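You operate a simulated robot arm through the tools that you are given. There is no shell and no other tool. Be economical: measure what you need, move in short steps, check, and stop when the job is done.

Carry out the task below with a simulated two-armed robot. There is one attempt and no reset: what you move stays moved.

JOB
Pick up the intake milk bottle labelled "432" with one hand, pass it to the other hand and put it in the inside of the orange report tray. Put the white-cap bottle labelled "67" from the top of the island by the mixer on top of the narrow white carton there and the white-cap bottle labelled "64" on the top of the grey cart. Put the mix tube labelled "412" from the top of the island by the mixer on the top of the steel cart and the mix tube labelled "437" on the top of the blue mat. Take the hood dish from the top of the island by the bath and put it on the top of the pass box. Any order will do. Set down upright: intake milk bottle, white-cap bottle, mix tube.

The check looks at the end state, three seconds after you hand in, the way a careful person would. Anything else that was tipped, shoved, dropped, spilled or broken makes it a failure. Lids that push on must go on centred and level and be pressed home; caps that screw on are set level and turned clockwise until they are tight.

ROBOT AND FRAMES
Two 7-joint arms with two-finger parallel grippers on one trunk, on a base that drives. Base frame: it is fixed to the floor where the robot stands at the start and does not move with it; the origin is under the middle of the robot, x ahead of it, y to its left, z up. Readings come in m, rad, newtons and seconds.
The left shoulder is at the start at [-0.082, 0.119, 0.851], the right one opposite. With the tool pointing down near the work surface each hand reaches from about 0.12 to 0.58 m from the robot's upright axis, wherever it stands, measured 20 degrees to its own side. Places, roughly: hood dish [-2, -0.75, 0.75]; inside of the orange report tray (15x15 cm) [-1.12, 3.2, 0.78]; intake milk bottle [0.5, 0, 1]; mix tube [-1.25, -0.75, 1]; narrow white carton [-1.75, -0.75, 1]; top of the blue mat (32x24 cm) [-1.26, -2.14, 0.86]; top of the grey cart [0.7, 1.1, 0.8]; top of the pass box [-1.8, -2.2, 1.2]; top of the steel cart [0.7, -1.2, 0.8]; white-cap bottle [-1.25, -0.75, 1]. Payload 3.43 kg a hand.
The tool frame of a hand sits at the grasp point between the pads (the TCP): z along the fingers, y along the line on which they close. The tips reach 0.03 m beyond it. Largest opening 0.094 m; finger width 0.028, thickness 0.01; the body of the gripper, 0.05 by 0.096 m, starts 0.055 m behind the TCP.
Orientation is told as [roll, pitch, yaw] about the base's x, y, z axes, in that order, counted from this pose: with the fingers straight down and closing along the base's y, the tool's x points along the base's -x, its y along +y and its z along -z.

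CONTROLS
- The arms move only by the tool arm_command. It takes "left_increments", "right_increments" or both (then of equal length, played together; a hand with none holds still); each is a list of rows, each a list of 7 numbers: the finger opening in m, from 0 to 0.094, then the shift along the base's x, y, z in m, then the turn, a rotation vector about the base's x, y, z in rad. In form: [[claw, tx, ty, tz, wx, wy, wz], ...]. A call has 1 to 8 rows; each row is the pose to reach, as a shift and turn from the pose commanded when the call began. Each row takes 0.2 s and may step no farther than 0.05 m and 0.15 rad from the row before; otherwise, or with a gripper value out of range, the whole call is refused. Where a pose cannot be reached the arm comes as near as it can. A force on the tool above 40 N (or 10 N above the force at the start of the call, whichever is more), or a blocked arm, ends the call early, and 0.2 s more pass. The fingers move at their own pace (about 0.153 m/s each) and stop on an object; they squeeze with about 30 N. The grip force told is the motor's: it shows also when the fingers shut on nothing. Time passes only in rows, and 0.2 s behind the last, so rows that repeat a pose let the fingers close. The reply holds the time, the measured pose of the TCP, the force on the tool along the base axes, the opening and the grip force, in the units named above and with some noise, with the torque about the TCP (base axes, N m) and any sound that the robot's microphone picked up.
- Cameras (640 x 400 px; columns grow to the right, rows downward): "scene" is now at [0.0298, -0.0272, 1.5628]; the picture's right is [-0.34, -0.94, 0.00], its down [-0.69, 0.25, -0.68] and it looks along [0.64, -0.23, -0.73] (base axes); focal length 267 px, centre (320, 200). "left" rides on the left gripper at [0.076, -0.014, -0.102] in its tool frame; the picture's right is [0.18, 0.98, 0.00], its down [-0.75, 0.14, -0.64] and it looks along [-0.63, 0.12, 0.77] (tool axes); focal length 243 px, centre (320, 200). "right" rides on the right gripper at [0.076, 0.014, -0.102] in its tool frame; the picture's right is [-0.18, 0.98, 0.00], its down [-0.75, -0.14, -0.64] and it looks along [-0.63, -0.12, 0.77] (tool axes); focal length 243 px, centre (320, 200). There is no depth. A picture from a camera that has moved, and an enlarged one, comes with that camera's place and axes in the base frame and with its lens.
- snapshot(camera): a new picture of that camera. It takes no simulated time.
- raise_lower(by): slides the trunk up (or, below 0, down) by that many m; the arms and the scene camera ride with it, the base frame stays. It gives what a move gives, with no picture.
- steer(legs): drives the robot by 1 to 6 legs, each [ahead, left, turn to the left] in m, m and rad, along the robot's own axes; the way and the turn of a leg run together, so that a leg with both is an arc; at most 1.5 m and 3.142 rad a leg. The arms and the cameras ride along, it lands a little off, and it stops where it bumps. It gives what a move gives.
- head_to(pan, tilt): turns the head with the scene camera to pan (to the left, within 2.496 rad either way) and tilt (down, from -0.506 to 1.204), counted from straight ahead of the robot. It gives what a move gives.
- enlarge(camera, box): a new picture of the part [left, top, right, bottom] of that camera's present view, enlarged. It takes no simulated time.
- sign_off(): hands the job in; it is judged then, once.

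Work in short steps. Places have to be worked out from the pictures, the camera data and where the tool is seen: move nearer, look again, correct. Check each grasp and each placing, and mend what went wrong. You have 196 turns and 172 pictures in all, those below and enlarged ones among them. Open the grippers and draw the arms clear of the work before you hand the job in, unless the task says otherwise; then end with one line.

The tools are called after "Call:" as name(argument=value, ...) on one line, values as JSON. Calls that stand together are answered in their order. arm_command: Moves the arms, as the interface text tells. Its arguments: {"type":"object","properties":{"left_increments":{"type":"array","items":{"type":"array","items":{"type":"number"}}},"right_increments":{"type":"array","items":{"type":"array","items":{"type":"number"}}}},"required":[]} The other tools are called the same way: raise_lower (by) slides the trunk up or down; steer (legs) drives the base; head_to (pan, tilt) turns the head that bears the scene camera; snapshot (camera) takes a picture; enlarge (camera, box) takes an enlarged picture of a part of a camera's view; sign_off () hands the job in.

At the start:

```text
time: 0.0
left_tool_pos: [0.2946, 0.0361, 1.1485]
left_ee_rot: [-0.001, 0.001, 0.0]
left_contact_force: [0.0, -1.0, 0.3]
left_ft_torque: [0.03, -0.01, -0.03]
left_opening: 0.094
left_gripper_force: 0.0
right_tool_pos: [0.3155, -0.291, 1.1635]
right_ee_rot: [0.0, 0.001, 0.001]
right_contact_force: [-0.5, 0.4, -0.1]
right_ft_torque: [0.0, 0.01, 0.0]
right_opening: 0.0941
right_gripper_force: 0.1
trunk travel left (down, up): [-0.275, 0.06]
robot x, y, heading: [-0.0008, -0.0001, 0.0]
head pan, tilt: [-0.346, 0.819]
```

scene: 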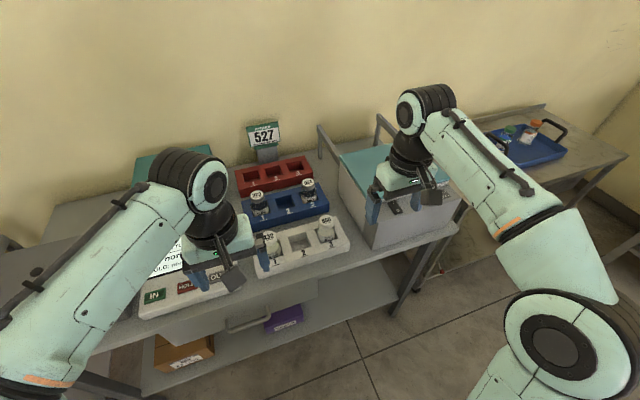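
right: 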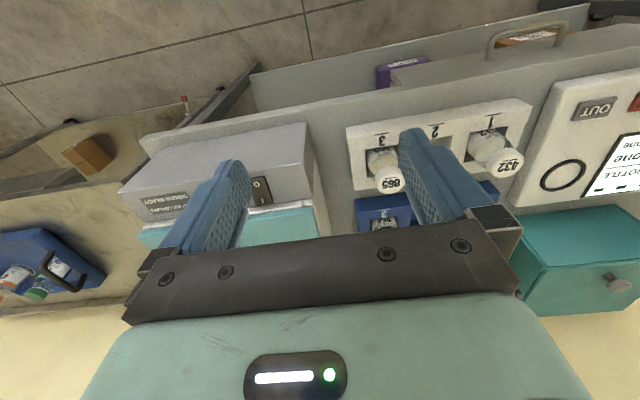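
left: 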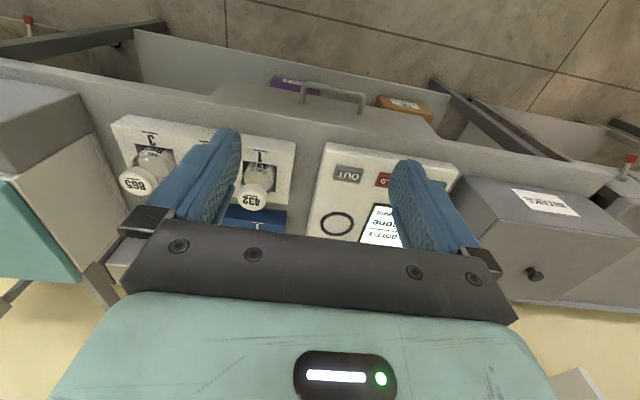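

I start with close views of the intake rack to locate bottle 432.

Call:
enlarge(camera="left", box=[100, 80, 340, 230])

Call:
enlarge(camera="scene", box=[120, 110, 480, 335])

```text
2.67 times, centred on (220, 155) of left
camera zoom: at [0.2193, 0.0211, 1.2511], right [-0.18, 0.98, 0.0], down [0.75, 0.14, 0.64], along [0.63, 0.12, -0.77], focal length 647 px, centre (587, 320)
```

zoom: 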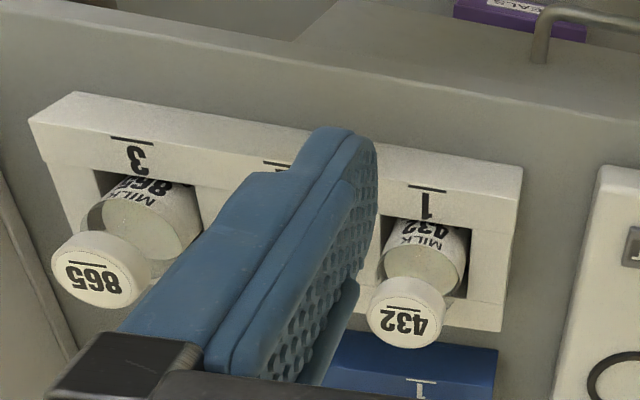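

```text
1.78 times, centred on (300, 222) of scene
camera zoom: at [0.0298, -0.0272, 1.5628], right [-0.34, -0.94, 0.0], down [-0.69, 0.25, -0.68], along [0.64, -0.23, -0.73], focal length 475 px, centre (356, 160)
```

zoom: 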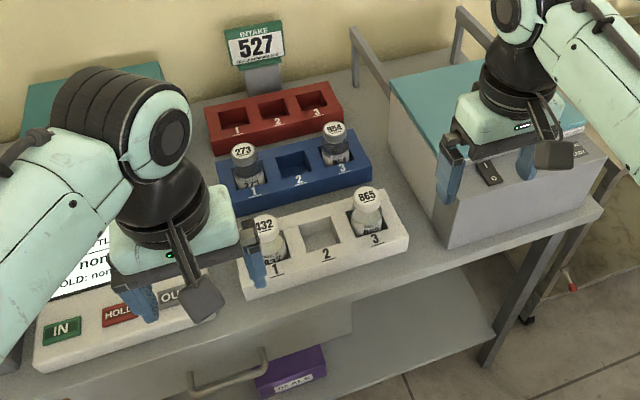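

Cap of 432 triangulates to about (0.48, -0.039, 0.953). I move the left hand aside and bring the right hand above the bottle, then look.

Call:
arm_command(left_increments=[[0.094, 0, 0.05, 0, 0, 0, 0], [0.094, 0, 0.1, 0, 0, 0, 0], [0.094, 0, 0.15, 0, 0, 0, 0], [0.094, 0, 0.2, 0, 0, 0, 0], [0.094, 0, 0.2, 0, 0, 0, 0], [0.094, 0, 0.2, 0, 0, 0, 0], [0.094, 0, 0.2, 0, 0, 0, 0], [0.094, 0, 0.2, 0, 0, 0, 0]], right_increments=[[0.094, 0, 0, 0, 0, 0, 0], [0.094, 0.02, 0.03, 0, 0, 0, 0], [0.094, 0.045, 0.07, 0, 0, 0, 0], [0.094, 0.065, 0.11, 0, 0, 0, 0], [0.094, 0.085, 0.15, 0, 0, 0, 0], [0.094, 0.105, 0.19, -0.01, 0, 0, 0], [0.094, 0.125, 0.23, -0.02, 0, 0, 0], [0.094, 0.15, 0.252, -0.04, 0, 0, 0]])

Call:
snapshot(camera="right")

Call:
snapshot(camera="scene")

```text
time: 1.8
left_tool_pos: [0.3002, 0.2347, 1.1471]
left_ee_rot: [0.0, 0.0, 0.0]
left_contact_force: [0.2, 0.1, 0.7]
left_ft_torque: [0.02, 0.05, 0.0]
left_opening: 0.094
left_gripper_force: 0.1
right_tool_pos: [0.4515, -0.0417, 1.124]
right_ee_rot: [0.0, 0.0, 0.0]
right_contact_force: [0.4, 0.3, -0.3]
right_ft_torque: [-0.02, 0.0, 0.04]
right_opening: 0.0937
right_gripper_force: 0.0
right hand out of reach, approached as far as the arm can: row 8
trunk travel left (down, up): [-0.275, 0.06]
robot x, y, heading: [-0.0022, 0.001, -0.002]
head pan, tilt: [-0.346, 0.819]
```

```text
166 pictures are left
camera right: at [0.3757, -0.027, 1.2249], right [0.18, 0.98, 0.0], down [0.75, -0.14, 0.64], along [0.63, -0.12, -0.77], focal length 243 px, centre (320, 200)
```

right: 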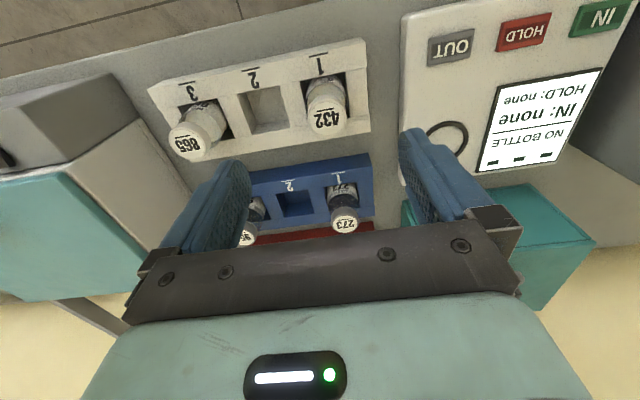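

```text
165 pictures are left
camera scene: at [0.0304, -0.0271, 1.5627], right [-0.34, -0.94, 0.0], down [-0.69, 0.25, -0.68], along [0.64, -0.23, -0.73], focal length 267 px, centre (320, 200)
```

scene: 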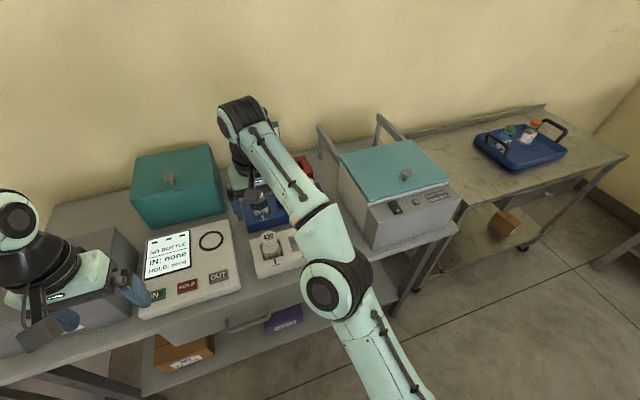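

Cap confirmed at (0.481, -0.040), top z≈0.95. The reach was limited at height; I go forward while descending.

Call:
arm_command(right_increments=[[0.094, 0.0, 0.001, -0.045, 0, 0, 0], [0.094, 0.015, 0.001, -0.09, 0, 0, 0], [0.094, 0.015, 0.001, -0.11, 0, 0, 0], [0.094, 0.015, 0.001, -0.11, 0, 0, 0]])

Call:
snapshot(camera="right")

```text
time: 2.8
left_tool_pos: [0.2994, 0.2366, 1.1474]
left_ee_rot: [0.0, -0.001, 0.0]
left_contact_force: [-0.1, -0.5, 0.3]
left_ft_torque: [0.03, 0.01, 0.02]
left_opening: 0.0938
left_gripper_force: 0.1
right_tool_pos: [0.4677, -0.0451, 1.0105]
right_ee_rot: [0.0, -0.003, -0.002]
right_contact_force: [0.6, 0.2, 1.0]
right_ft_torque: [0.05, -0.04, 0.01]
right_opening: 0.0938
right_gripper_force: 0.1
trunk travel left (down, up): [-0.275, 0.06]
robot x, y, heading: [0.0019, -0.004, -0.004]
head pan, tilt: [-0.346, 0.819]
```

```text
164 pictures are left
camera right: at [0.3915, -0.0301, 1.1117], right [0.19, 0.98, 0.0], down [0.75, -0.14, 0.64], along [0.63, -0.12, -0.77], focal length 243 px, centre (320, 200)
```

right: 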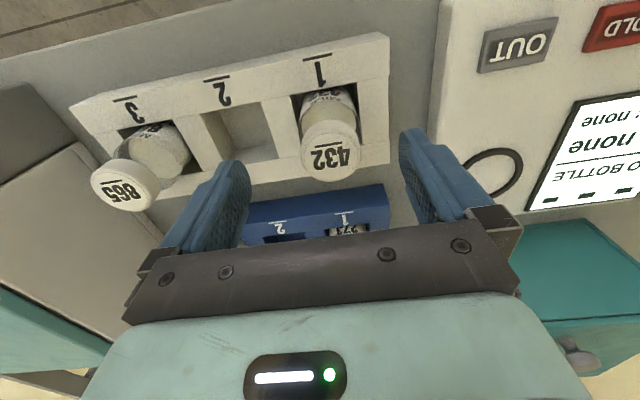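

Cap still consistent at (0.4806, -0.040). I centre and descend over the cap to TCP z≈0.945.

Call:
arm_command(right_increments=[[0.094, 0.013, 0.005, 0, 0, 0, 0], [0.094, 0.013, 0.005, -0.035, 0, 0, 0], [0.094, 0.013, 0.005, -0.066, 0, 0, 0], [0.094, 0.013, 0.005, -0.066, 0, 0, 0]])

Call:
snapshot(camera="right")

Call:
snapshot(camera="left")

```text
time: 3.8
left_tool_pos: [0.299, 0.2364, 1.1477]
left_ee_rot: [-0.001, 0.001, 0.001]
left_contact_force: [-0.1, -0.4, 0.3]
left_ft_torque: [0.01, 0.02, 0.0]
left_opening: 0.0941
left_gripper_force: 0.1
right_tool_pos: [0.4821, -0.0374, 0.9419]
right_ee_rot: [-0.002, -0.002, 0.0]
right_contact_force: [-0.1, 0.2, -0.3]
right_ft_torque: [-0.01, 0.01, -0.02]
right_opening: 0.094
right_gripper_force: 0.1
trunk travel left (down, up): [-0.275, 0.06]
robot x, y, heading: [0.0019, 0.0015, -0.001]
head pan, tilt: [-0.346, 0.819]
```

```text
163 pictures are left
camera right: at [0.406, -0.023, 1.0446], right [0.18, 0.98, 0.0], down [0.75, -0.14, 0.64], along [0.63, -0.12, -0.77], focal length 243 px, centre (320, 200)
```

right: 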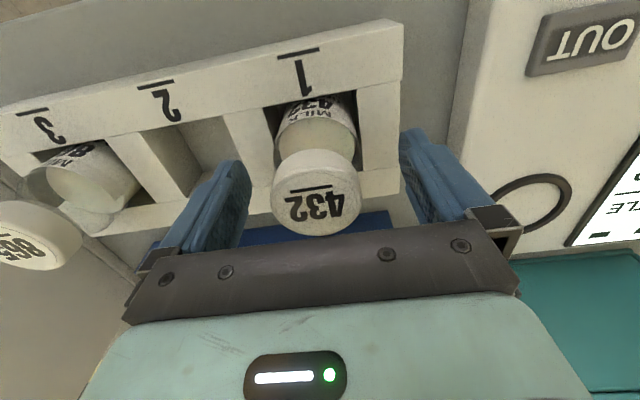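

```text
162 pictures are left
camera left: at [0.2237, 0.2207, 1.25], right [-0.18, 0.98, 0.0], down [0.75, 0.14, 0.64], along [0.63, 0.12, -0.77], focal length 243 px, centre (320, 200)
```

left: 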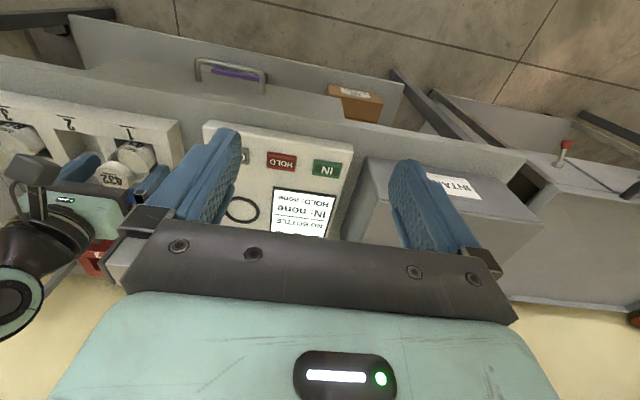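

The cap sits between the fingers. Closing.

Call:
arm_command(right_increments=[[0.03, 0, 0, 0, 0, 0, 0], [0.03, 0, 0, 0, 0, 0, 0], [0.02, 0, 0, 0, 0, 0, 0]])

Call:
snapshot(camera="right")

```text
time: 4.6
left_tool_pos: [0.3003, 0.2363, 1.1468]
left_ee_rot: [0.0, 0.001, 0.0]
left_contact_force: [0.1, 0.2, 0.3]
left_ft_torque: [-0.03, 0.01, -0.01]
left_opening: 0.0939
left_gripper_force: 0.1
right_tool_pos: [0.4821, -0.0368, 0.9429]
right_ee_rot: [-0.001, -0.001, 0.0]
right_contact_force: [0.2, 0.1, 0.0]
right_ft_torque: [0.03, 0.01, -0.01]
right_opening: 0.0508
right_gripper_force: 30.8
trunk travel left (down, up): [-0.275, 0.06]
robot x, y, heading: [-0.0012, 0.0004, 0.001]
head pan, tilt: [-0.346, 0.819]
```

```text
161 pictures are left
camera right: at [0.4061, -0.023, 1.0448], right [0.18, 0.98, 0.0], down [0.75, -0.14, 0.64], along [0.63, -0.12, -0.77], focal length 243 px, centre (320, 200)
```

right: 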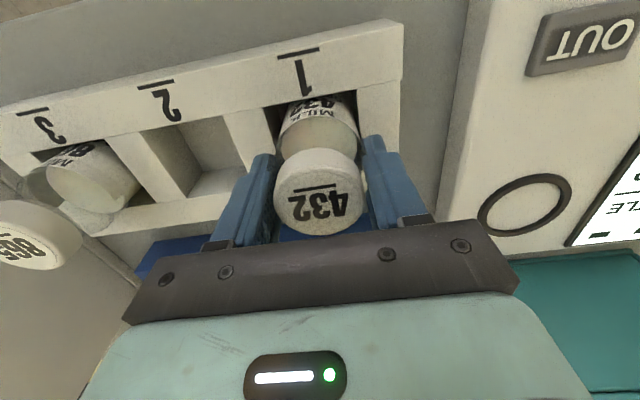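

Gripped at 0.051 m. Lift straight up.

Call:
arm_command(right_increments=[[0.02, 0, 0, 0.03, 0, 0, 0], [0.02, 0, 0, 0.07, 0, 0, 0], [0.02, 0, 0, 0.11, 0, 0, 0], [0.02, -0.03, 0, 0.14, 0, 0, 0], [0.02, -0.07, 0, 0.16, 0, 0, 0], [0.02, -0.1, 0, 0.18, 0, 0, 0]])

Call:
snapshot(camera="left")

Call:
snapshot(camera="scene")

```text
time: 6.0
left_tool_pos: [0.2997, 0.2357, 1.1481]
left_ee_rot: [0.0, -0.001, -0.001]
left_contact_force: [-0.3, -0.2, -0.2]
left_ft_torque: [-0.02, -0.03, 0.0]
left_opening: 0.0942
left_gripper_force: 0.1
right_tool_pos: [0.3833, -0.0374, 1.1254]
right_ee_rot: [-0.001, -0.001, 0.0]
right_contact_force: [-0.5, -0.3, -1.5]
right_ft_torque: [0.0, 0.03, 0.02]
right_opening: 0.0508
right_gripper_force: 30.1
trunk travel left (down, up): [-0.275, 0.06]
robot x, y, heading: [0.0031, 0.0016, 0.005]
head pan, tilt: [-0.346, 0.819]
```

```text
160 pictures are left
camera left: at [0.2231, 0.2207, 1.2501], right [-0.18, 0.98, 0.0], down [0.75, 0.14, 0.64], along [0.63, 0.12, -0.77], focal length 243 px, centre (320, 200)
```

left: 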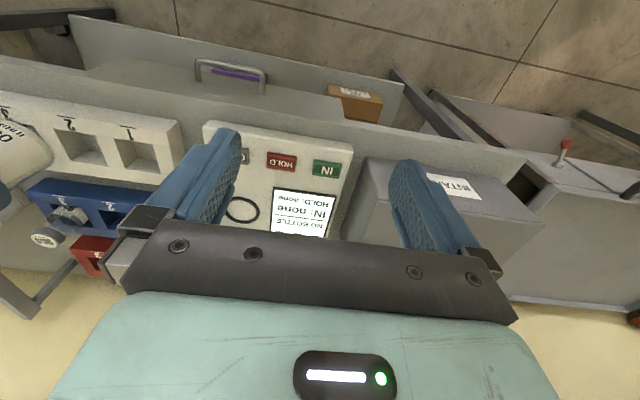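

```text
159 pictures are left
camera scene: at [0.0291, -0.0273, 1.5628], right [-0.34, -0.94, 0.0], down [-0.69, 0.25, -0.68], along [0.64, -0.23, -0.73], focal length 267 px, centre (320, 200)
```

scene: 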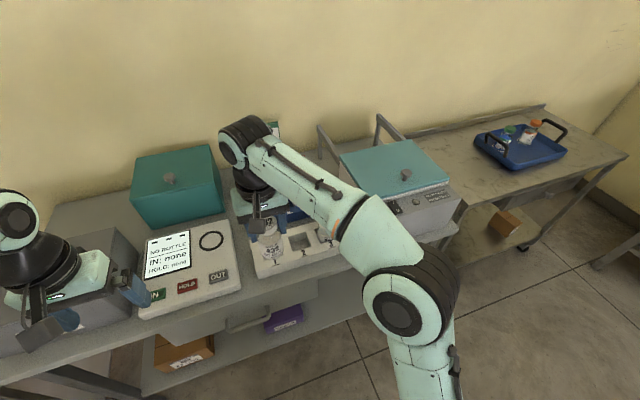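

The bottle is in the right hand. I now turn the left hand so its fingers point to the robot's right, closing along x, with its camera on top.

Call:
arm_command(left_increments=[[0.094, 0, 0.005, 0, -0.086, 0.086, 0.086], [0.094, 0, 0.01, 0, -0.172, 0.172, 0.172], [0.094, 0, 0.015, 0, -0.258, 0.258, 0.258], [0.094, 0, 0.02, 0, -0.344, 0.344, 0.344], [0.094, 0, 0.02, 0, -0.43, 0.43, 0.43], [0.094, 0, 0.02, 0, -0.516, 0.516, 0.516], [0.094, 0, 0.02, 0, -0.602, 0.602, 0.602], [0.094, 0, 0.02, 0, -0.688, 0.688, 0.688]])

```text
time: 7.8
left_tool_pos: [0.2954, 0.2552, 1.1489]
left_ee_rot: [-0.513, 0.844, 0.513]
left_contact_force: [-0.5, -0.4, 0.0]
left_ft_torque: [0.02, 0.03, -0.02]
left_opening: 0.094
left_gripper_force: 0.1
left hand out of reach, approached as far as the arm can: row 6
right_tool_pos: [0.3834, -0.0393, 1.1244]
right_ee_rot: [0.002, 0.001, 0.0]
right_contact_force: [-0.2, -0.1, -1.5]
right_ft_torque: [0.03, -0.01, 0.03]
right_opening: 0.051
right_gripper_force: 30.0
trunk travel left (down, up): [-0.275, 0.06]
robot x, y, heading: [-0.0027, 0.0008, 0.002]
head pan, tilt: [-0.346, 0.819]
```

Continue the same turn to 120°.

Call:
arm_command(left_increments=[[0.094, 0, 0, 0, -0.086, 0.086, 0.086], [0.094, 0, 0, 0, -0.172, 0.172, 0.172], [0.094, 0, 0, 0, -0.258, 0.258, 0.258], [0.094, 0, 0, 0, -0.344, 0.344, 0.344], [0.094, 0, 0, 0, -0.43, 0.43, 0.43], [0.094, 0, 0, 0, -0.516, 0.516, 0.516]])

Call:
snapshot(camera="left")

Call:
snapshot(camera="scene")

```text
time: 9.2
left_tool_pos: [0.2955, 0.2559, 1.1493]
left_ee_rot: [-0.719, 1.566, 0.849]
left_contact_force: [-0.1, 0.7, -0.6]
left_ft_torque: [-0.03, 0.02, -0.01]
left_opening: 0.0939
left_gripper_force: 0.1
right_tool_pos: [0.3845, -0.0384, 1.1244]
right_ee_rot: [0.001, 0.0, 0.0]
right_contact_force: [-0.2, 0.4, -2.1]
right_ft_torque: [-0.01, -0.01, -0.01]
right_opening: 0.0506
right_gripper_force: 29.9
trunk travel left (down, up): [-0.275, 0.06]
robot x, y, heading: [0.001, 0.0001, -0.001]
head pan, tilt: [-0.346, 0.819]
```

```text
158 pictures are left
camera left: at [0.3101, 0.3571, 1.2257], right [-0.98, 0.0, 0.18], down [-0.14, 0.65, -0.75], along [-0.12, -0.76, -0.63], focal length 243 px, centre (320, 200)
```

left: 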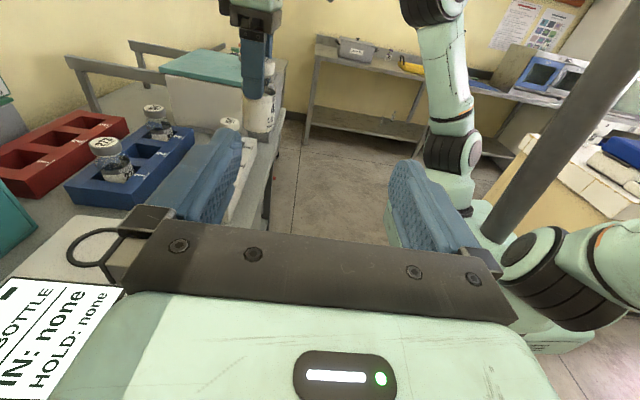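

```text
157 pictures are left
camera scene: at [0.0297, -0.0273, 1.5628], right [-0.34, -0.94, 0.0], down [-0.69, 0.25, -0.68], along [0.64, -0.23, -0.73], focal length 267 px, centre (320, 200)
```

scene: 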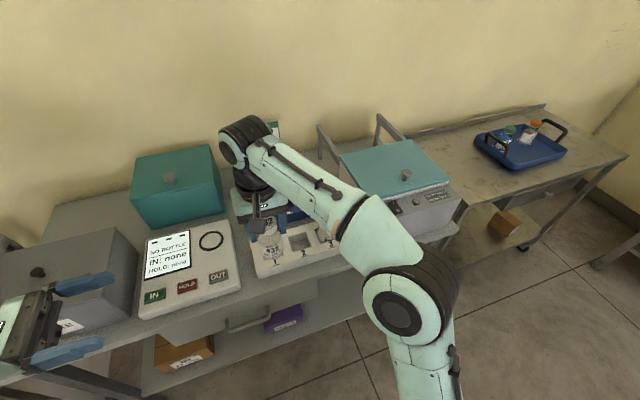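

The left hand is horizontal as wanted. A close look at the held bottle from the left camera to get its height.

Call:
enlarge(camera="left", box=[200, 40, 320, 160])

```text
3.33 times, centred on (260, 100) of left
camera zoom: at [0.3101, 0.3571, 1.2257], right [-0.98, 0.0, 0.18], down [-0.14, 0.65, -0.75], along [-0.12, -0.76, -0.63], focal length 809 px, centre (520, 533)
```

zoom: 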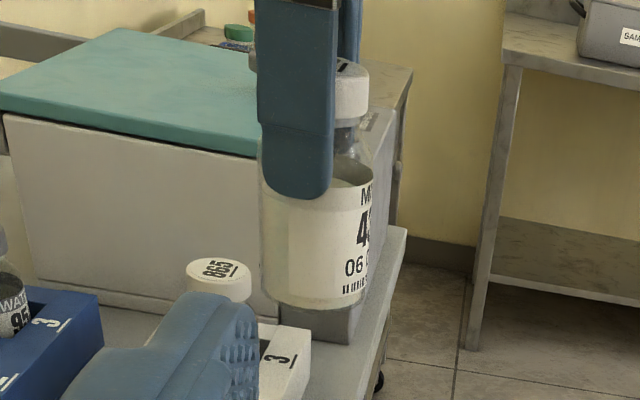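

Bottle bottom is near z 1.025, finger tips of the right hand at 1.094, body about 54 mm wide. I bring the left hand in level at z≈1.062 with a slight downward tilt, stopping short.

Call:
arm_command(left_increments=[[0.094, 0.02, -0.02, -0.025, 0.1, 0, 0], [0.094, 0.04, -0.05, -0.05, 0.2, 0, 0], [0.094, 0.06, -0.08, -0.07, 0.2, 0, 0], [0.094, 0.08, -0.11, -0.086, 0.2, 0, 0], [0.094, 0.088, -0.15, -0.086, 0.2, 0, 0], [0.094, 0.088, -0.18, -0.086, 0.2, 0, 0], [0.094, 0.088, -0.18, -0.086, 0.2, 0, 0]])

Call:
snapshot(camera="left")

Call:
snapshot(camera="scene")

```text
time: 10.8
left_tool_pos: [0.3821, 0.0731, 1.0639]
left_ee_rot: [-0.019, 1.364, 1.548]
left_contact_force: [0.3, 0.8, -0.5]
left_ft_torque: [0.02, -0.03, 0.01]
left_opening: 0.0941
left_gripper_force: 0.1
right_tool_pos: [0.3837, -0.0374, 1.1244]
right_ee_rot: [0.0, -0.001, -0.001]
right_contact_force: [0.2, 0.0, -2.4]
right_ft_torque: [-0.04, -0.01, 0.0]
right_opening: 0.0508
right_gripper_force: 30.1
trunk travel left (down, up): [-0.275, 0.06]
robot x, y, heading: [0.0031, -0.0009, 0.004]
head pan, tilt: [-0.346, 0.819]
```

```text
155 pictures are left
camera left: at [0.3978, 0.1574, 1.1597], right [-0.98, -0.03, 0.18], down [-0.13, 0.78, -0.61], along [-0.12, -0.62, -0.77], focal length 243 px, centre (320, 200)
```

left: 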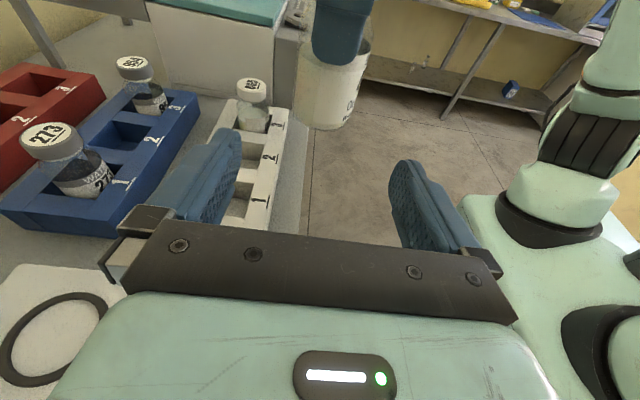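

```text
154 pictures are left
camera scene: at [0.0298, -0.027, 1.5628], right [-0.34, -0.94, 0.0], down [-0.69, 0.25, -0.68], along [0.64, -0.23, -0.73], focal length 267 px, centre (320, 200)
```

scene: 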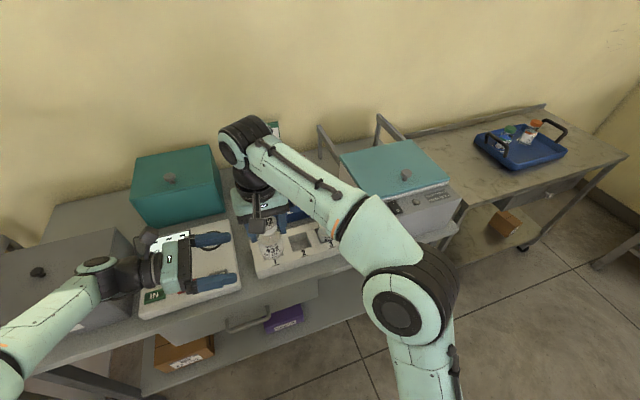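

Bottle bottom looks nearer z 1.04. I close in with the left hand at z≈1.075 around the body, then grip.

Call:
arm_command(left_increments=[[0.094, -0.003, -0.03, 0.011, 0, 0, 0], [0.094, -0.003, -0.07, 0.011, 0, 0, 0], [0.094, -0.003, -0.108, 0.011, 0, 0, 0], [0.094, -0.003, -0.108, 0.011, 0, 0, 0]])

Call:
snapshot(camera="left")

```text
time: 11.8
left_tool_pos: [0.3791, -0.0367, 1.0726]
left_ee_rot: [-0.018, 1.365, 1.546]
left_contact_force: [-0.6, -0.4, 0.2]
left_ft_torque: [-0.01, -0.01, -0.01]
left_opening: 0.0942
left_gripper_force: 0.1
right_tool_pos: [0.3834, -0.0366, 1.1249]
right_ee_rot: [0.0, -0.001, 0.001]
right_contact_force: [0.4, 0.2, -1.7]
right_ft_torque: [0.01, -0.02, 0.0]
right_opening: 0.0506
right_gripper_force: 29.8
trunk travel left (down, up): [-0.275, 0.06]
robot x, y, heading: [-0.0038, 0.0015, 0.004]
head pan, tilt: [-0.346, 0.819]
```

```text
153 pictures are left
camera left: at [0.3938, 0.0476, 1.1678], right [-0.98, -0.03, 0.18], down [-0.13, 0.78, -0.61], along [-0.12, -0.62, -0.77], focal length 243 px, centre (320, 200)
```

left: 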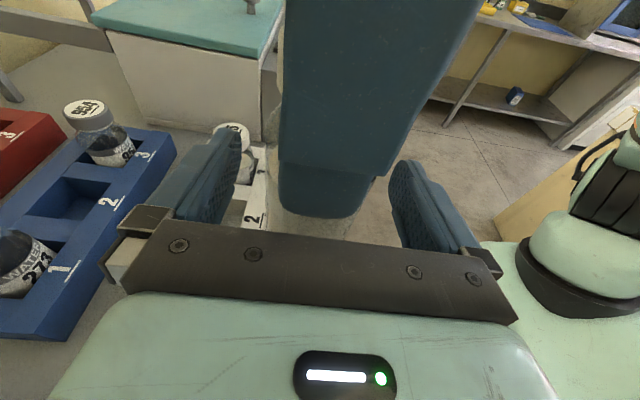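

Bottle is centred between the left fingers. Closing.

Call:
arm_command(left_increments=[[0.03, 0.002, 0, 0, 0, 0, 0], [0.03, 0.002, 0, 0, 0, 0, 0], [0.02, 0.002, 0, 0, 0, 0, 0]])

```text
time: 12.6
left_tool_pos: [0.3815, -0.0362, 1.0732]
left_ee_rot: [-0.016, 1.367, 1.547]
left_contact_force: [-0.2, -6.8, -0.2]
left_ft_torque: [0.37, -0.07, 0.14]
left_opening: 0.0554
left_gripper_force: 29.2
right_tool_pos: [0.3846, -0.0371, 1.1251]
right_ee_rot: [0.004, -0.003, 0.003]
right_contact_force: [1.8, 7.6, 0.6]
right_ft_torque: [0.04, 0.03, -0.08]
right_opening: 0.0507
right_gripper_force: 29.9
trunk travel left (down, up): [-0.275, 0.06]
robot x, y, heading: [0.0013, -0.0006, -0.003]
head pan, tilt: [-0.346, 0.819]
```

Left gripped at 0.055. Open the right hand slightly and raise it.

Call:
arm_command(right_increments=[[0.068, 0, 0, 0, 0, 0, 0], [0.068, 0, 0, 0, 0, 0, 0], [0.068, 0, 0, 0.03, 0, 0, 0], [0.068, 0, 0, 0.07, 0, 0, 0], [0.068, -0.02, -0.03, 0.1, 0, 0, 0], [0.068, -0.03, -0.07, 0.1, 0, 0, 0], [0.068, -0.03, -0.11, 0.1, 0, 0, 0], [0.068, -0.03, -0.15, 0.1, 0, 0, 0]])

Call:
snapshot(camera="left")

Call:
snapshot(camera="right")

```text
time: 14.4
left_tool_pos: [0.3822, -0.0361, 1.072]
left_ee_rot: [-0.018, 1.364, 1.547]
left_contact_force: [-0.5, 0.1, -0.2]
left_ft_torque: [0.0, -0.01, -0.03]
left_opening: 0.0556
left_gripper_force: 29.6
right_tool_pos: [0.35, -0.1874, 1.2245]
right_ee_rot: [0.001, 0.001, 0.0]
right_contact_force: [-1.0, 0.5, -0.5]
right_ft_torque: [0.01, -0.03, 0.0]
right_opening: 0.068
right_gripper_force: 0.1
right hand out of reach, approached as far as the arm can: row 5
trunk travel left (down, up): [-0.275, 0.06]
robot x, y, heading: [-0.0016, -0.0017, -0.003]
head pan, tilt: [-0.346, 0.819]
```

```text
152 pictures are left
camera left: at [0.3972, 0.0479, 1.1682], right [-0.98, -0.03, 0.18], down [-0.13, 0.78, -0.61], along [-0.12, -0.62, -0.78], focal length 243 px, centre (320, 200)
```

left: 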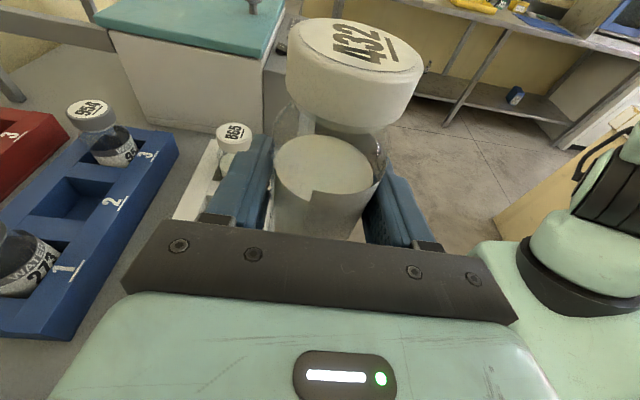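

```text
151 pictures are left
camera right: at [0.2746, -0.1738, 1.3262], right [0.18, 0.98, 0.0], down [0.75, -0.14, 0.64], along [0.63, -0.12, -0.77], focal length 243 px, centre (320, 200)
```

right: 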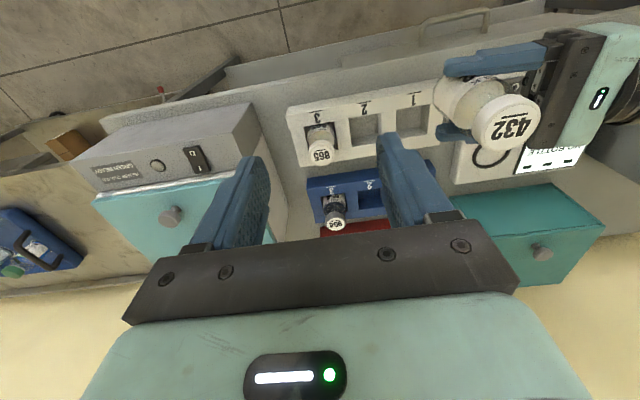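

Handover succeeded, bottle upright. I draw the arms in and survey the room to the left and behind.

Call:
arm_command(left_increments=[[0.02, -0.03, 0.02, 0.02, 0, 0, 0], [0.02, -0.06, 0.05, 0.04, 0, 0, 0], [0.02, -0.09, 0.08, 0.05, 0, 0, 0], [0.02, -0.12, 0.11, 0.05, 0, 0, 0]], right_increments=[[0.068, -0.02, -0.03, -0.02, 0, 0, 0], [0.068, -0.04, -0.06, -0.04, 0, 0, 0], [0.068, -0.07, -0.08, -0.06, 0, 0, 0], [0.068, -0.07, -0.08, -0.06, 0, 0, 0]])

Call:
head_to(pan=1.5, tilt=0.45)

Call:
snapshot(camera="scene")

Call:
head_to(pan=2.49, tilt=0.45)

Call:
snapshot(camera="scene")

Call:
head_to(pan=-2.4, tilt=0.5)

Call:
snapshot(camera="scene")

Call:
head_to(pan=-1.4, tilt=0.5)

Call:
snapshot(camera="scene")

```text
time: 15.4
left_tool_pos: [0.2602, 0.0777, 1.1228]
left_ee_rot: [-0.018, 1.367, 1.549]
left_contact_force: [0.0, -0.6, -1.9]
left_ft_torque: [-0.02, -0.01, 0.03]
left_opening: 0.0556
left_gripper_force: 30.6
right_tool_pos: [0.283, -0.2698, 1.165]
right_ee_rot: [-0.001, -0.001, -0.002]
right_contact_force: [-0.8, -0.1, -0.1]
right_ft_torque: [-0.01, -0.02, -0.01]
right_opening: 0.068
right_gripper_force: 0.2
trunk travel left (down, up): [-0.275, 0.06]
robot x, y, heading: [-0.0044, 0.001, 0.003]
head pan, tilt: [-0.346, 0.819]
```

```text
time: 17.2
left_tool_pos: [0.2621, 0.0756, 1.1227]
left_ee_rot: [-0.019, 1.364, 1.548]
left_contact_force: [0.6, -1.0, -1.0]
left_ft_torque: [0.02, -0.01, 0.03]
left_opening: 0.0552
left_gripper_force: 29.5
right_tool_pos: [0.2828, -0.2692, 1.1663]
right_ee_rot: [-0.001, -0.001, -0.001]
right_contact_force: [-0.1, -0.8, -0.3]
right_ft_torque: [0.0, 0.01, -0.06]
right_opening: 0.068
right_gripper_force: 0.0
trunk travel left (down, up): [-0.275, 0.06]
robot x, y, heading: [0.0032, 0.0003, -0.004]
head pan, tilt: [1.499, 0.45]
```

```text
150 pictures are left
camera scene: at [-0.0385, 0.0915, 1.5947], right [1.0, -0.07, 0.0], down [-0.03, -0.43, -0.9], along [0.06, 0.9, -0.44], focal length 267 px, centre (320, 200)
```

scene: 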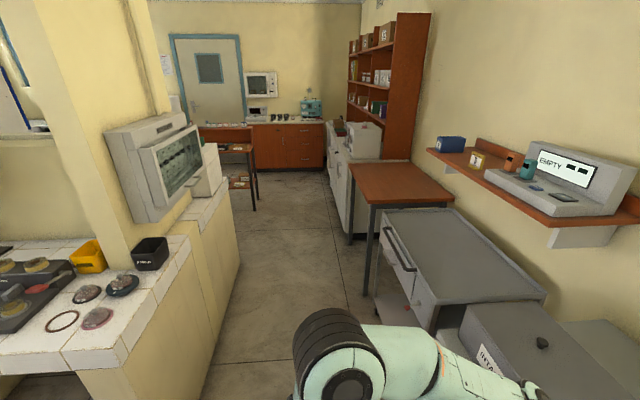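

```text
time: 18.5
left_tool_pos: [0.2613, 0.0754, 1.1232]
left_ee_rot: [-0.019, 1.364, 1.546]
left_contact_force: [0.3, 0.0, -1.7]
left_ft_torque: [-0.01, 0.0, 0.02]
left_opening: 0.0555
left_gripper_force: 29.5
right_tool_pos: [0.2828, -0.2704, 1.1648]
right_ee_rot: [0.001, 0.001, 0.001]
right_contact_force: [0.0, 0.4, -0.5]
right_ft_torque: [0.01, -0.02, 0.04]
right_opening: 0.068
right_gripper_force: 0.0
trunk travel left (down, up): [-0.275, 0.06]
robot x, y, heading: [-0.0006, -0.0016, 0.005]
head pan, tilt: [2.491, 0.45]
```

```text
149 pictures are left
camera scene: at [-0.1182, 0.0556, 1.5947], right [0.61, 0.8, 0.0], down [0.35, -0.26, -0.9], along [-0.72, 0.55, -0.44], focal length 267 px, centre (320, 200)
```

scene: 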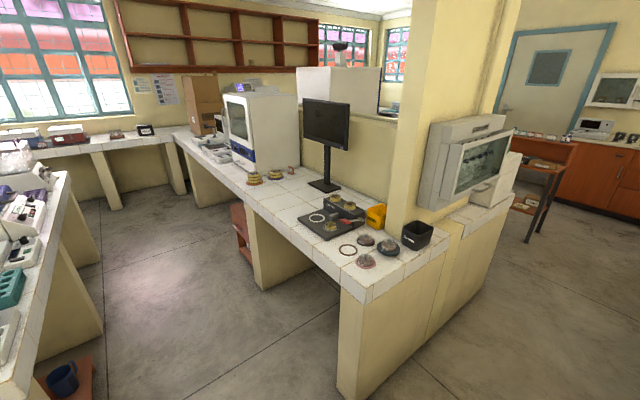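

```text
time: 22.4
left_tool_pos: [0.2622, 0.0769, 1.1227]
left_ee_rot: [-0.021, 1.366, 1.546]
left_contact_force: [0.1, -0.6, -1.0]
left_ft_torque: [0.0, 0.01, 0.02]
left_opening: 0.0554
left_gripper_force: 29.8
right_tool_pos: [0.2825, -0.2696, 1.1635]
right_ee_rot: [0.001, 0.002, -0.001]
right_contact_force: [0.2, -0.7, -0.2]
right_ft_torque: [0.01, 0.03, -0.01]
right_opening: 0.0681
right_gripper_force: 0.0
trunk travel left (down, up): [-0.275, 0.06]
robot x, y, heading: [0.0008, 0.0028, 0.0]
head pan, tilt: [-2.4, 0.499]
```

```text
148 pictures are left
camera scene: at [-0.1122, -0.0617, 1.5902], right [-0.68, 0.74, 0.0], down [0.35, 0.32, -0.88], along [-0.65, -0.59, -0.48], focal length 267 px, centre (320, 200)
```

scene: 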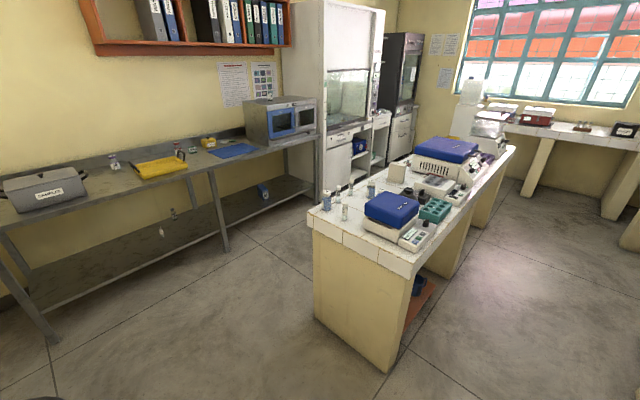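

```text
time: 23.6
left_tool_pos: [0.2608, 0.0761, 1.1232]
left_ee_rot: [-0.018, 1.366, 1.546]
left_contact_force: [-0.2, -0.8, -1.1]
left_ft_torque: [0.0, 0.0, 0.01]
left_opening: 0.0554
left_gripper_force: 29.8
right_tool_pos: [0.282, -0.2699, 1.1652]
right_ee_rot: [0.0, 0.001, -0.002]
right_contact_force: [0.4, -0.1, -0.8]
right_ft_torque: [0.03, 0.0, 0.02]
right_opening: 0.0685
right_gripper_force: 0.0
trunk travel left (down, up): [-0.275, 0.06]
robot x, y, heading: [-0.0009, 0.0019, 0.001]
head pan, tilt: [-1.4, 0.499]
```

```text
147 pictures are left
camera scene: at [-0.0298, -0.0899, 1.5902], right [-0.99, -0.17, 0.0], down [-0.08, 0.47, -0.88], along [0.15, -0.87, -0.48], focal length 267 px, centre (320, 200)
```

scene: 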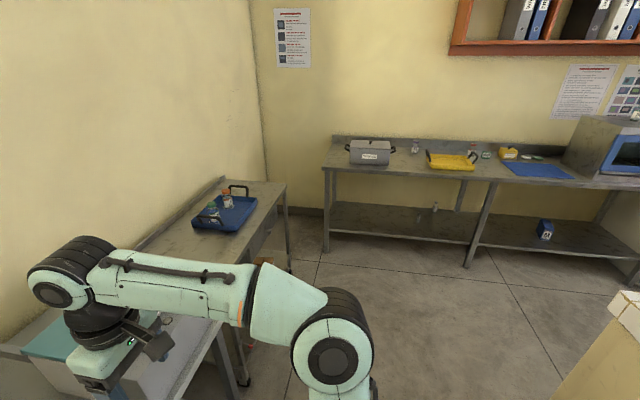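

Layout is clear: corridor to the left leads to the report table. I back off a bit, turn left and drive up the corridor, then look.

Call:
steer(legs=[[-0.15, 0, 0], [0, 0, 1.571], [1.4, 0, 0]])

Call:
head_to(pan=0.5, tilt=0.45)

Call:
snapshot(camera="scene")

```text
time: 35.3
left_tool_pos: [-0.3014, 1.6291, 1.1233]
left_ee_rot: [-0.019, 1.364, -3.106]
left_contact_force: [0.7, 1.3, -0.9]
left_ft_torque: [0.02, 0.0, 0.04]
left_opening: 0.0554
left_gripper_force: 29.6
right_tool_pos: [0.0427, 1.6711, 1.1644]
right_ee_rot: [0.001, 0.0, 1.632]
right_contact_force: [0.0, -0.5, 0.2]
right_ft_torque: [-0.03, 0.0, 0.03]
right_opening: 0.0679
right_gripper_force: 0.1
trunk travel left (down, up): [-0.275, 0.06]
robot x, y, heading: [-0.2076, 1.376, 1.635]
head pan, tilt: [-1.4, 0.499]
```

```text
time: 37.2
left_tool_pos: [-0.301, 1.6279, 1.1232]
left_ee_rot: [-0.019, 1.365, -3.106]
left_contact_force: [-0.4, 0.3, -1.7]
left_ft_torque: [0.01, 0.0, 0.02]
left_opening: 0.0556
left_gripper_force: 30.6
right_tool_pos: [0.0429, 1.6718, 1.1639]
right_ee_rot: [-0.002, 0.001, 1.633]
right_contact_force: [0.2, 0.3, -0.1]
right_ft_torque: [0.0, 0.0, 0.03]
right_opening: 0.0681
right_gripper_force: 0.0
trunk travel left (down, up): [-0.275, 0.06]
robot x, y, heading: [-0.2072, 1.3741, 1.627]
head pan, tilt: [0.499, 0.45]
```

```text
146 pictures are left
camera scene: at [-0.2564, 1.4065, 1.5947], right [0.85, 0.53, 0.0], down [0.23, -0.37, -0.9], along [-0.48, 0.76, -0.44], focal length 267 px, centre (320, 200)
```

scene: 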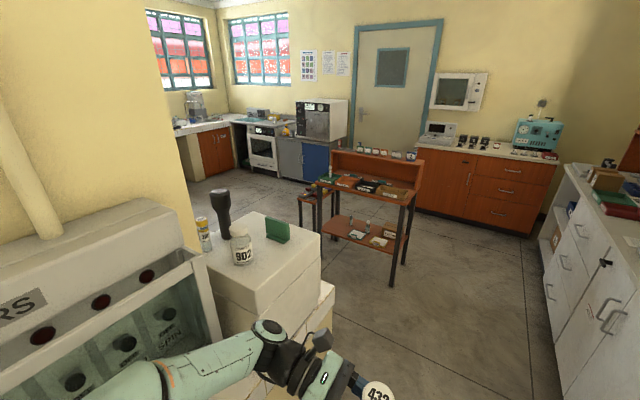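

The report table is ahead-left with coloured trays. Zoom on it.

Call:
enlarge(camera="scene", box=[290, 140, 450, 290])

```text
2.67 times, centred on (370, 215) of scene
camera zoom: at [-0.2564, 1.4065, 1.5947], right [0.85, 0.53, 0.0], down [0.23, -0.37, -0.9], along [-0.48, 0.76, -0.44], focal length 712 px, centre (187, 160)
```

zoom: 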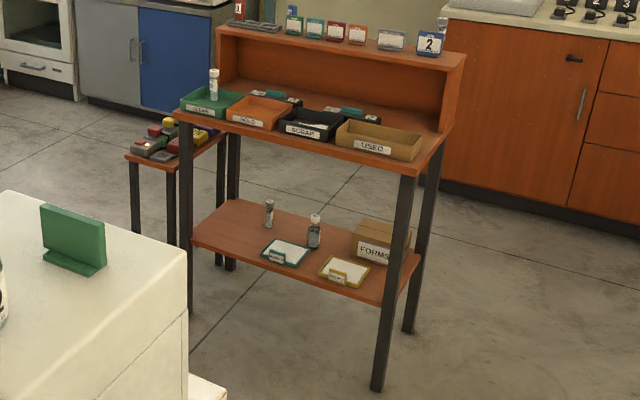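

HOLD (orange) tray is at about (-1.14, 3.21), front edge of the table y≈3.13, neighbouring tray with a tube to its left, so the hand should approach from the front. I drive round the white box toward the table front.

Call:
steer(legs=[[0.2, -0.15, 0], [1.05, 0, -0.06], [0, 0.7, 0]])

Call:
snapshot(camera="scene")

```text
time: 50.5
left_tool_pos: [-0.8464, 2.9512, 1.1219]
left_ee_rot: [-0.019, 1.366, 3.069]
left_contact_force: [-0.3, 0.0, -1.8]
left_ft_torque: [-0.03, 0.02, 0.01]
left_opening: 0.0553
left_gripper_force: 30.3
right_tool_pos: [-0.4998, 2.9563, 1.1659]
right_ee_rot: [-0.001, 0.001, 1.522]
right_contact_force: [0.2, 0.2, 0.5]
right_ft_torque: [0.01, 0.01, -0.01]
right_opening: 0.068
right_gripper_force: 0.0
trunk travel left (down, up): [-0.275, 0.06]
robot x, y, heading: [-0.7822, 2.6849, 1.518]
head pan, tilt: [0.499, 0.45]
```

```text
144 pictures are left
camera scene: at [-0.8265, 2.7257, 1.5947], right [0.9, 0.44, 0.0], down [0.19, -0.39, -0.9], along [-0.39, 0.81, -0.44], focal length 267 px, centre (320, 200)
```

scene: 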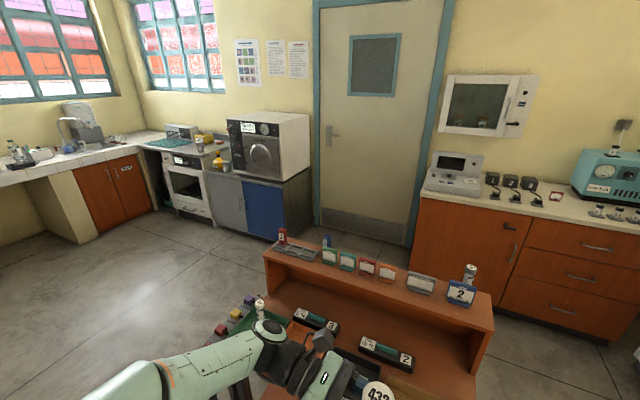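

In front of the table. I try turning the left hand about vertical so its fingers point at the table, moving it forward meanwhile.

Call:
arm_command(left_increments=[[0.02, -0.01, 0.02, 0, 0, 0, 0.14], [0.02, -0.02, 0.05, 0, 0, 0, 0.28], [0.02, -0.03, 0.07, 0, 0, 0, 0.42], [0.02, -0.04, 0.1, 0, 0, 0, 0.56], [0.02, -0.05, 0.12, 0, 0, 0, 0.7], [0.02, -0.06, 0.14, 0, 0, 0, 0.84], [0.02, -0.07, 0.16, 0, 0, 0, 0.98], [0.02, -0.08, 0.18, 0, 0, 0, 1.12]])

Call:
snapshot(camera="scene")

```text
time: 52.3
left_tool_pos: [-0.9259, 3.1311, 1.1238]
left_ee_rot: [-0.024, 1.364, -2.099]
left_contact_force: [-0.2, 0.6, -0.7]
left_ft_torque: [-0.01, 0.0, 0.01]
left_opening: 0.0556
left_gripper_force: 30.3
right_tool_pos: [-0.4998, 2.957, 1.1641]
right_ee_rot: [0.0, 0.001, 1.523]
right_contact_force: [-0.4, 0.5, -0.3]
right_ft_torque: [-0.01, -0.02, 0.0]
right_opening: 0.0679
right_gripper_force: 0.1
trunk travel left (down, up): [-0.275, 0.06]
robot x, y, heading: [-0.7832, 2.6843, 1.522]
head pan, tilt: [0.499, 0.45]
```

```text
143 pictures are left
camera scene: at [-0.8263, 2.726, 1.5947], right [0.9, 0.44, 0.0], down [0.19, -0.39, -0.9], along [-0.39, 0.81, -0.44], focal length 267 px, centre (320, 200)
```

scene: 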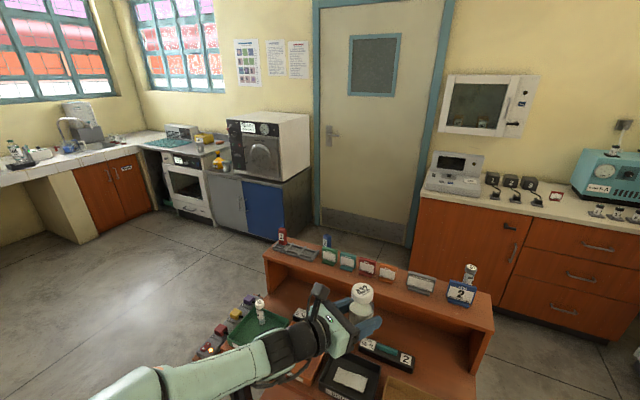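

Works well. I finish the turn and look down at the trays.

Call:
arm_command(left_increments=[[0.02, -0.01, 0, 0, 0, 0, 0.14], [0.02, -0.02, 0, 0, 0, 0, 0.28], [0.02, -0.03, 0, 0, 0, 0, 0.42], [0.02, -0.03, 0, 0, 0, 0, 0.45]])

Call:
head_to(pan=0.3, tilt=0.95)

Call:
snapshot(camera="scene")

Call:
snapshot(camera="left")

```text
time: 53.3
left_tool_pos: [-0.9575, 3.1348, 1.1217]
left_ee_rot: [-0.011, 1.364, -1.637]
left_contact_force: [0.5, 0.1, -0.9]
left_ft_torque: [0.0, -0.02, -0.01]
left_opening: 0.0554
left_gripper_force: 29.9
left hand out of reach, approached as far as the arm can: row 3
right_tool_pos: [-0.5013, 2.9582, 1.1645]
right_ee_rot: [0.001, 0.0, 1.522]
right_contact_force: [-0.3, 1.0, 1.0]
right_ft_torque: [-0.02, 0.0, -0.02]
right_opening: 0.0678
right_gripper_force: 0.0
trunk travel left (down, up): [-0.275, 0.06]
robot x, y, heading: [-0.7829, 2.6853, 1.52]
head pan, tilt: [0.499, 0.45]
```

```text
time: 54.2
left_tool_pos: [-0.9559, 3.1324, 1.1236]
left_ee_rot: [-0.017, 1.366, -1.646]
left_contact_force: [-0.5, 0.1, -1.3]
left_ft_torque: [0.0, 0.01, -0.01]
left_opening: 0.0554
left_gripper_force: 29.8
right_tool_pos: [-0.5001, 2.9561, 1.1652]
right_ee_rot: [-0.001, 0.0, 1.522]
right_contact_force: [0.2, -0.7, -0.1]
right_ft_torque: [0.02, 0.03, 0.0]
right_opening: 0.0682
right_gripper_force: 0.0
trunk travel left (down, up): [-0.275, 0.06]
robot x, y, heading: [-0.7832, 2.6884, 1.523]
head pan, tilt: [0.3, 0.949]
```

```text
142 pictures are left
camera scene: at [-0.8046, 2.7135, 1.5528], right [0.97, 0.25, 0.0], down [0.2, -0.79, -0.58], along [-0.15, 0.56, -0.81], focal length 267 px, centre (320, 200)
```

scene: 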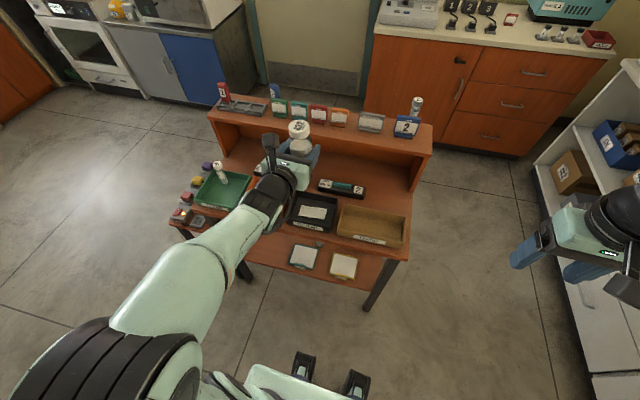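

```text
141 pictures are left
camera left: at [-0.9751, 3.0475, 1.2194], right [0.98, -0.02, 0.18], down [0.09, -0.79, -0.61], along [0.15, 0.61, -0.77], focal length 243 px, centre (320, 200)
```

left: 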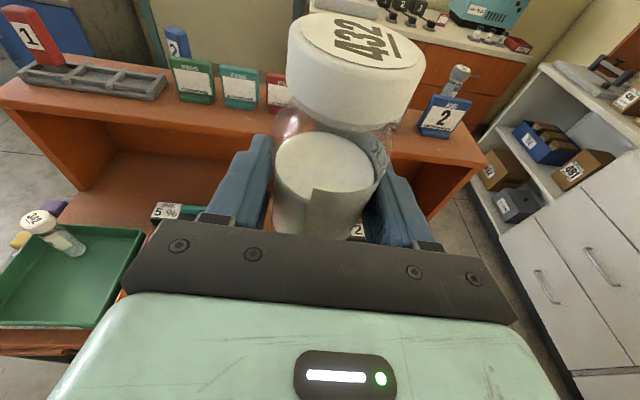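

The tray walls look ~4–5 cm high; a level hand won't clear them, so the bottle needs a top grip by the left hand. I'll set it down on the empty wooden table across the corridor and regrip from above with the left hand. Driving there.

Call:
steer(legs=[[0, -0.53, 0], [-0.6, 0, 0], [0, 0, -1.52]])

Call:
head_to(pan=0.0, tilt=0.7)

Call:
snapshot(camera="scene")

Call:
snapshot(camera="left")

```text
time: 65.9
left_tool_pos: [0.1321, 2.278, 1.1229]
left_ee_rot: [-0.02, 1.366, -3.106]
left_contact_force: [-0.3, -0.8, -0.9]
left_ft_torque: [0.02, 0.02, 0.02]
left_opening: 0.0554
left_gripper_force: 29.3
right_tool_pos: [0.0077, 1.8049, 1.1646]
right_ee_rot: [-0.001, -0.001, 0.06]
right_contact_force: [-0.5, 0.1, -0.2]
right_ft_torque: [0.02, -0.01, 0.02]
right_opening: 0.0681
right_gripper_force: 0.1
trunk travel left (down, up): [-0.275, 0.06]
robot x, y, heading: [-0.2867, 2.0547, 0.064]
head pan, tilt: [0.3, 0.949]
```

```text
time: 66.7
left_tool_pos: [0.1327, 2.2782, 1.1233]
left_ee_rot: [-0.021, 1.365, -3.106]
left_contact_force: [0.1, 0.7, -0.5]
left_ft_torque: [-0.02, -0.01, 0.02]
left_opening: 0.0554
left_gripper_force: 29.7
right_tool_pos: [0.0072, 1.8032, 1.1649]
right_ee_rot: [-0.001, 0.001, 0.062]
right_contact_force: [0.3, 0.2, -0.2]
right_ft_torque: [0.02, -0.02, -0.03]
right_opening: 0.068
right_gripper_force: 0.1
trunk travel left (down, up): [-0.275, 0.06]
robot x, y, heading: [-0.2916, 2.0567, 0.06]
head pan, tilt: [0.0, 0.7]
```

```text
140 pictures are left
camera scene: at [-0.2509, 2.0584, 1.5725], right [0.06, -1.0, 0.0], down [-0.64, -0.04, -0.76], along [0.76, 0.05, -0.64], focal length 267 px, centre (320, 200)
```

scene: 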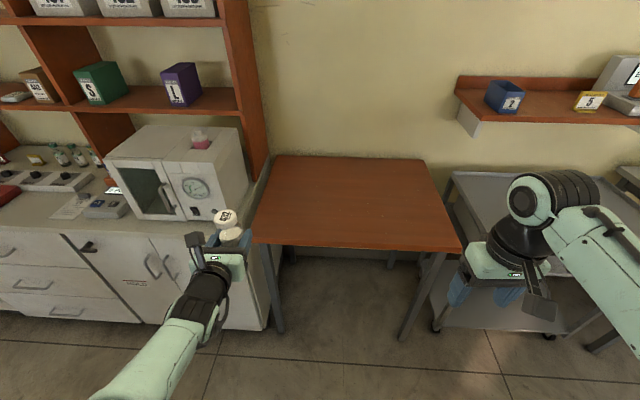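

```text
139 pictures are left
camera left: at [0.0475, 2.2868, 1.2189], right [0.09, -0.98, 0.18], down [-0.77, -0.18, -0.61], along [0.63, -0.08, -0.77], focal length 243 px, centre (320, 200)
```

left: 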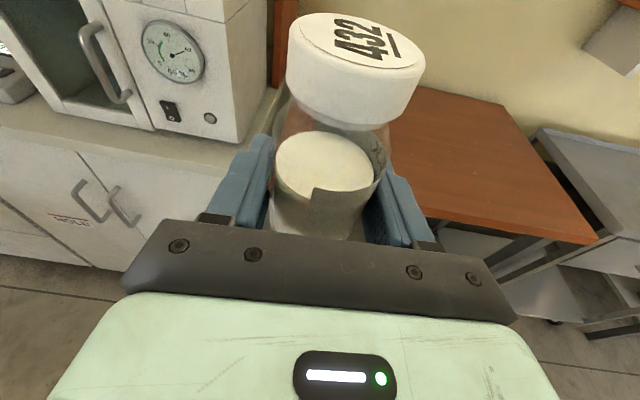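

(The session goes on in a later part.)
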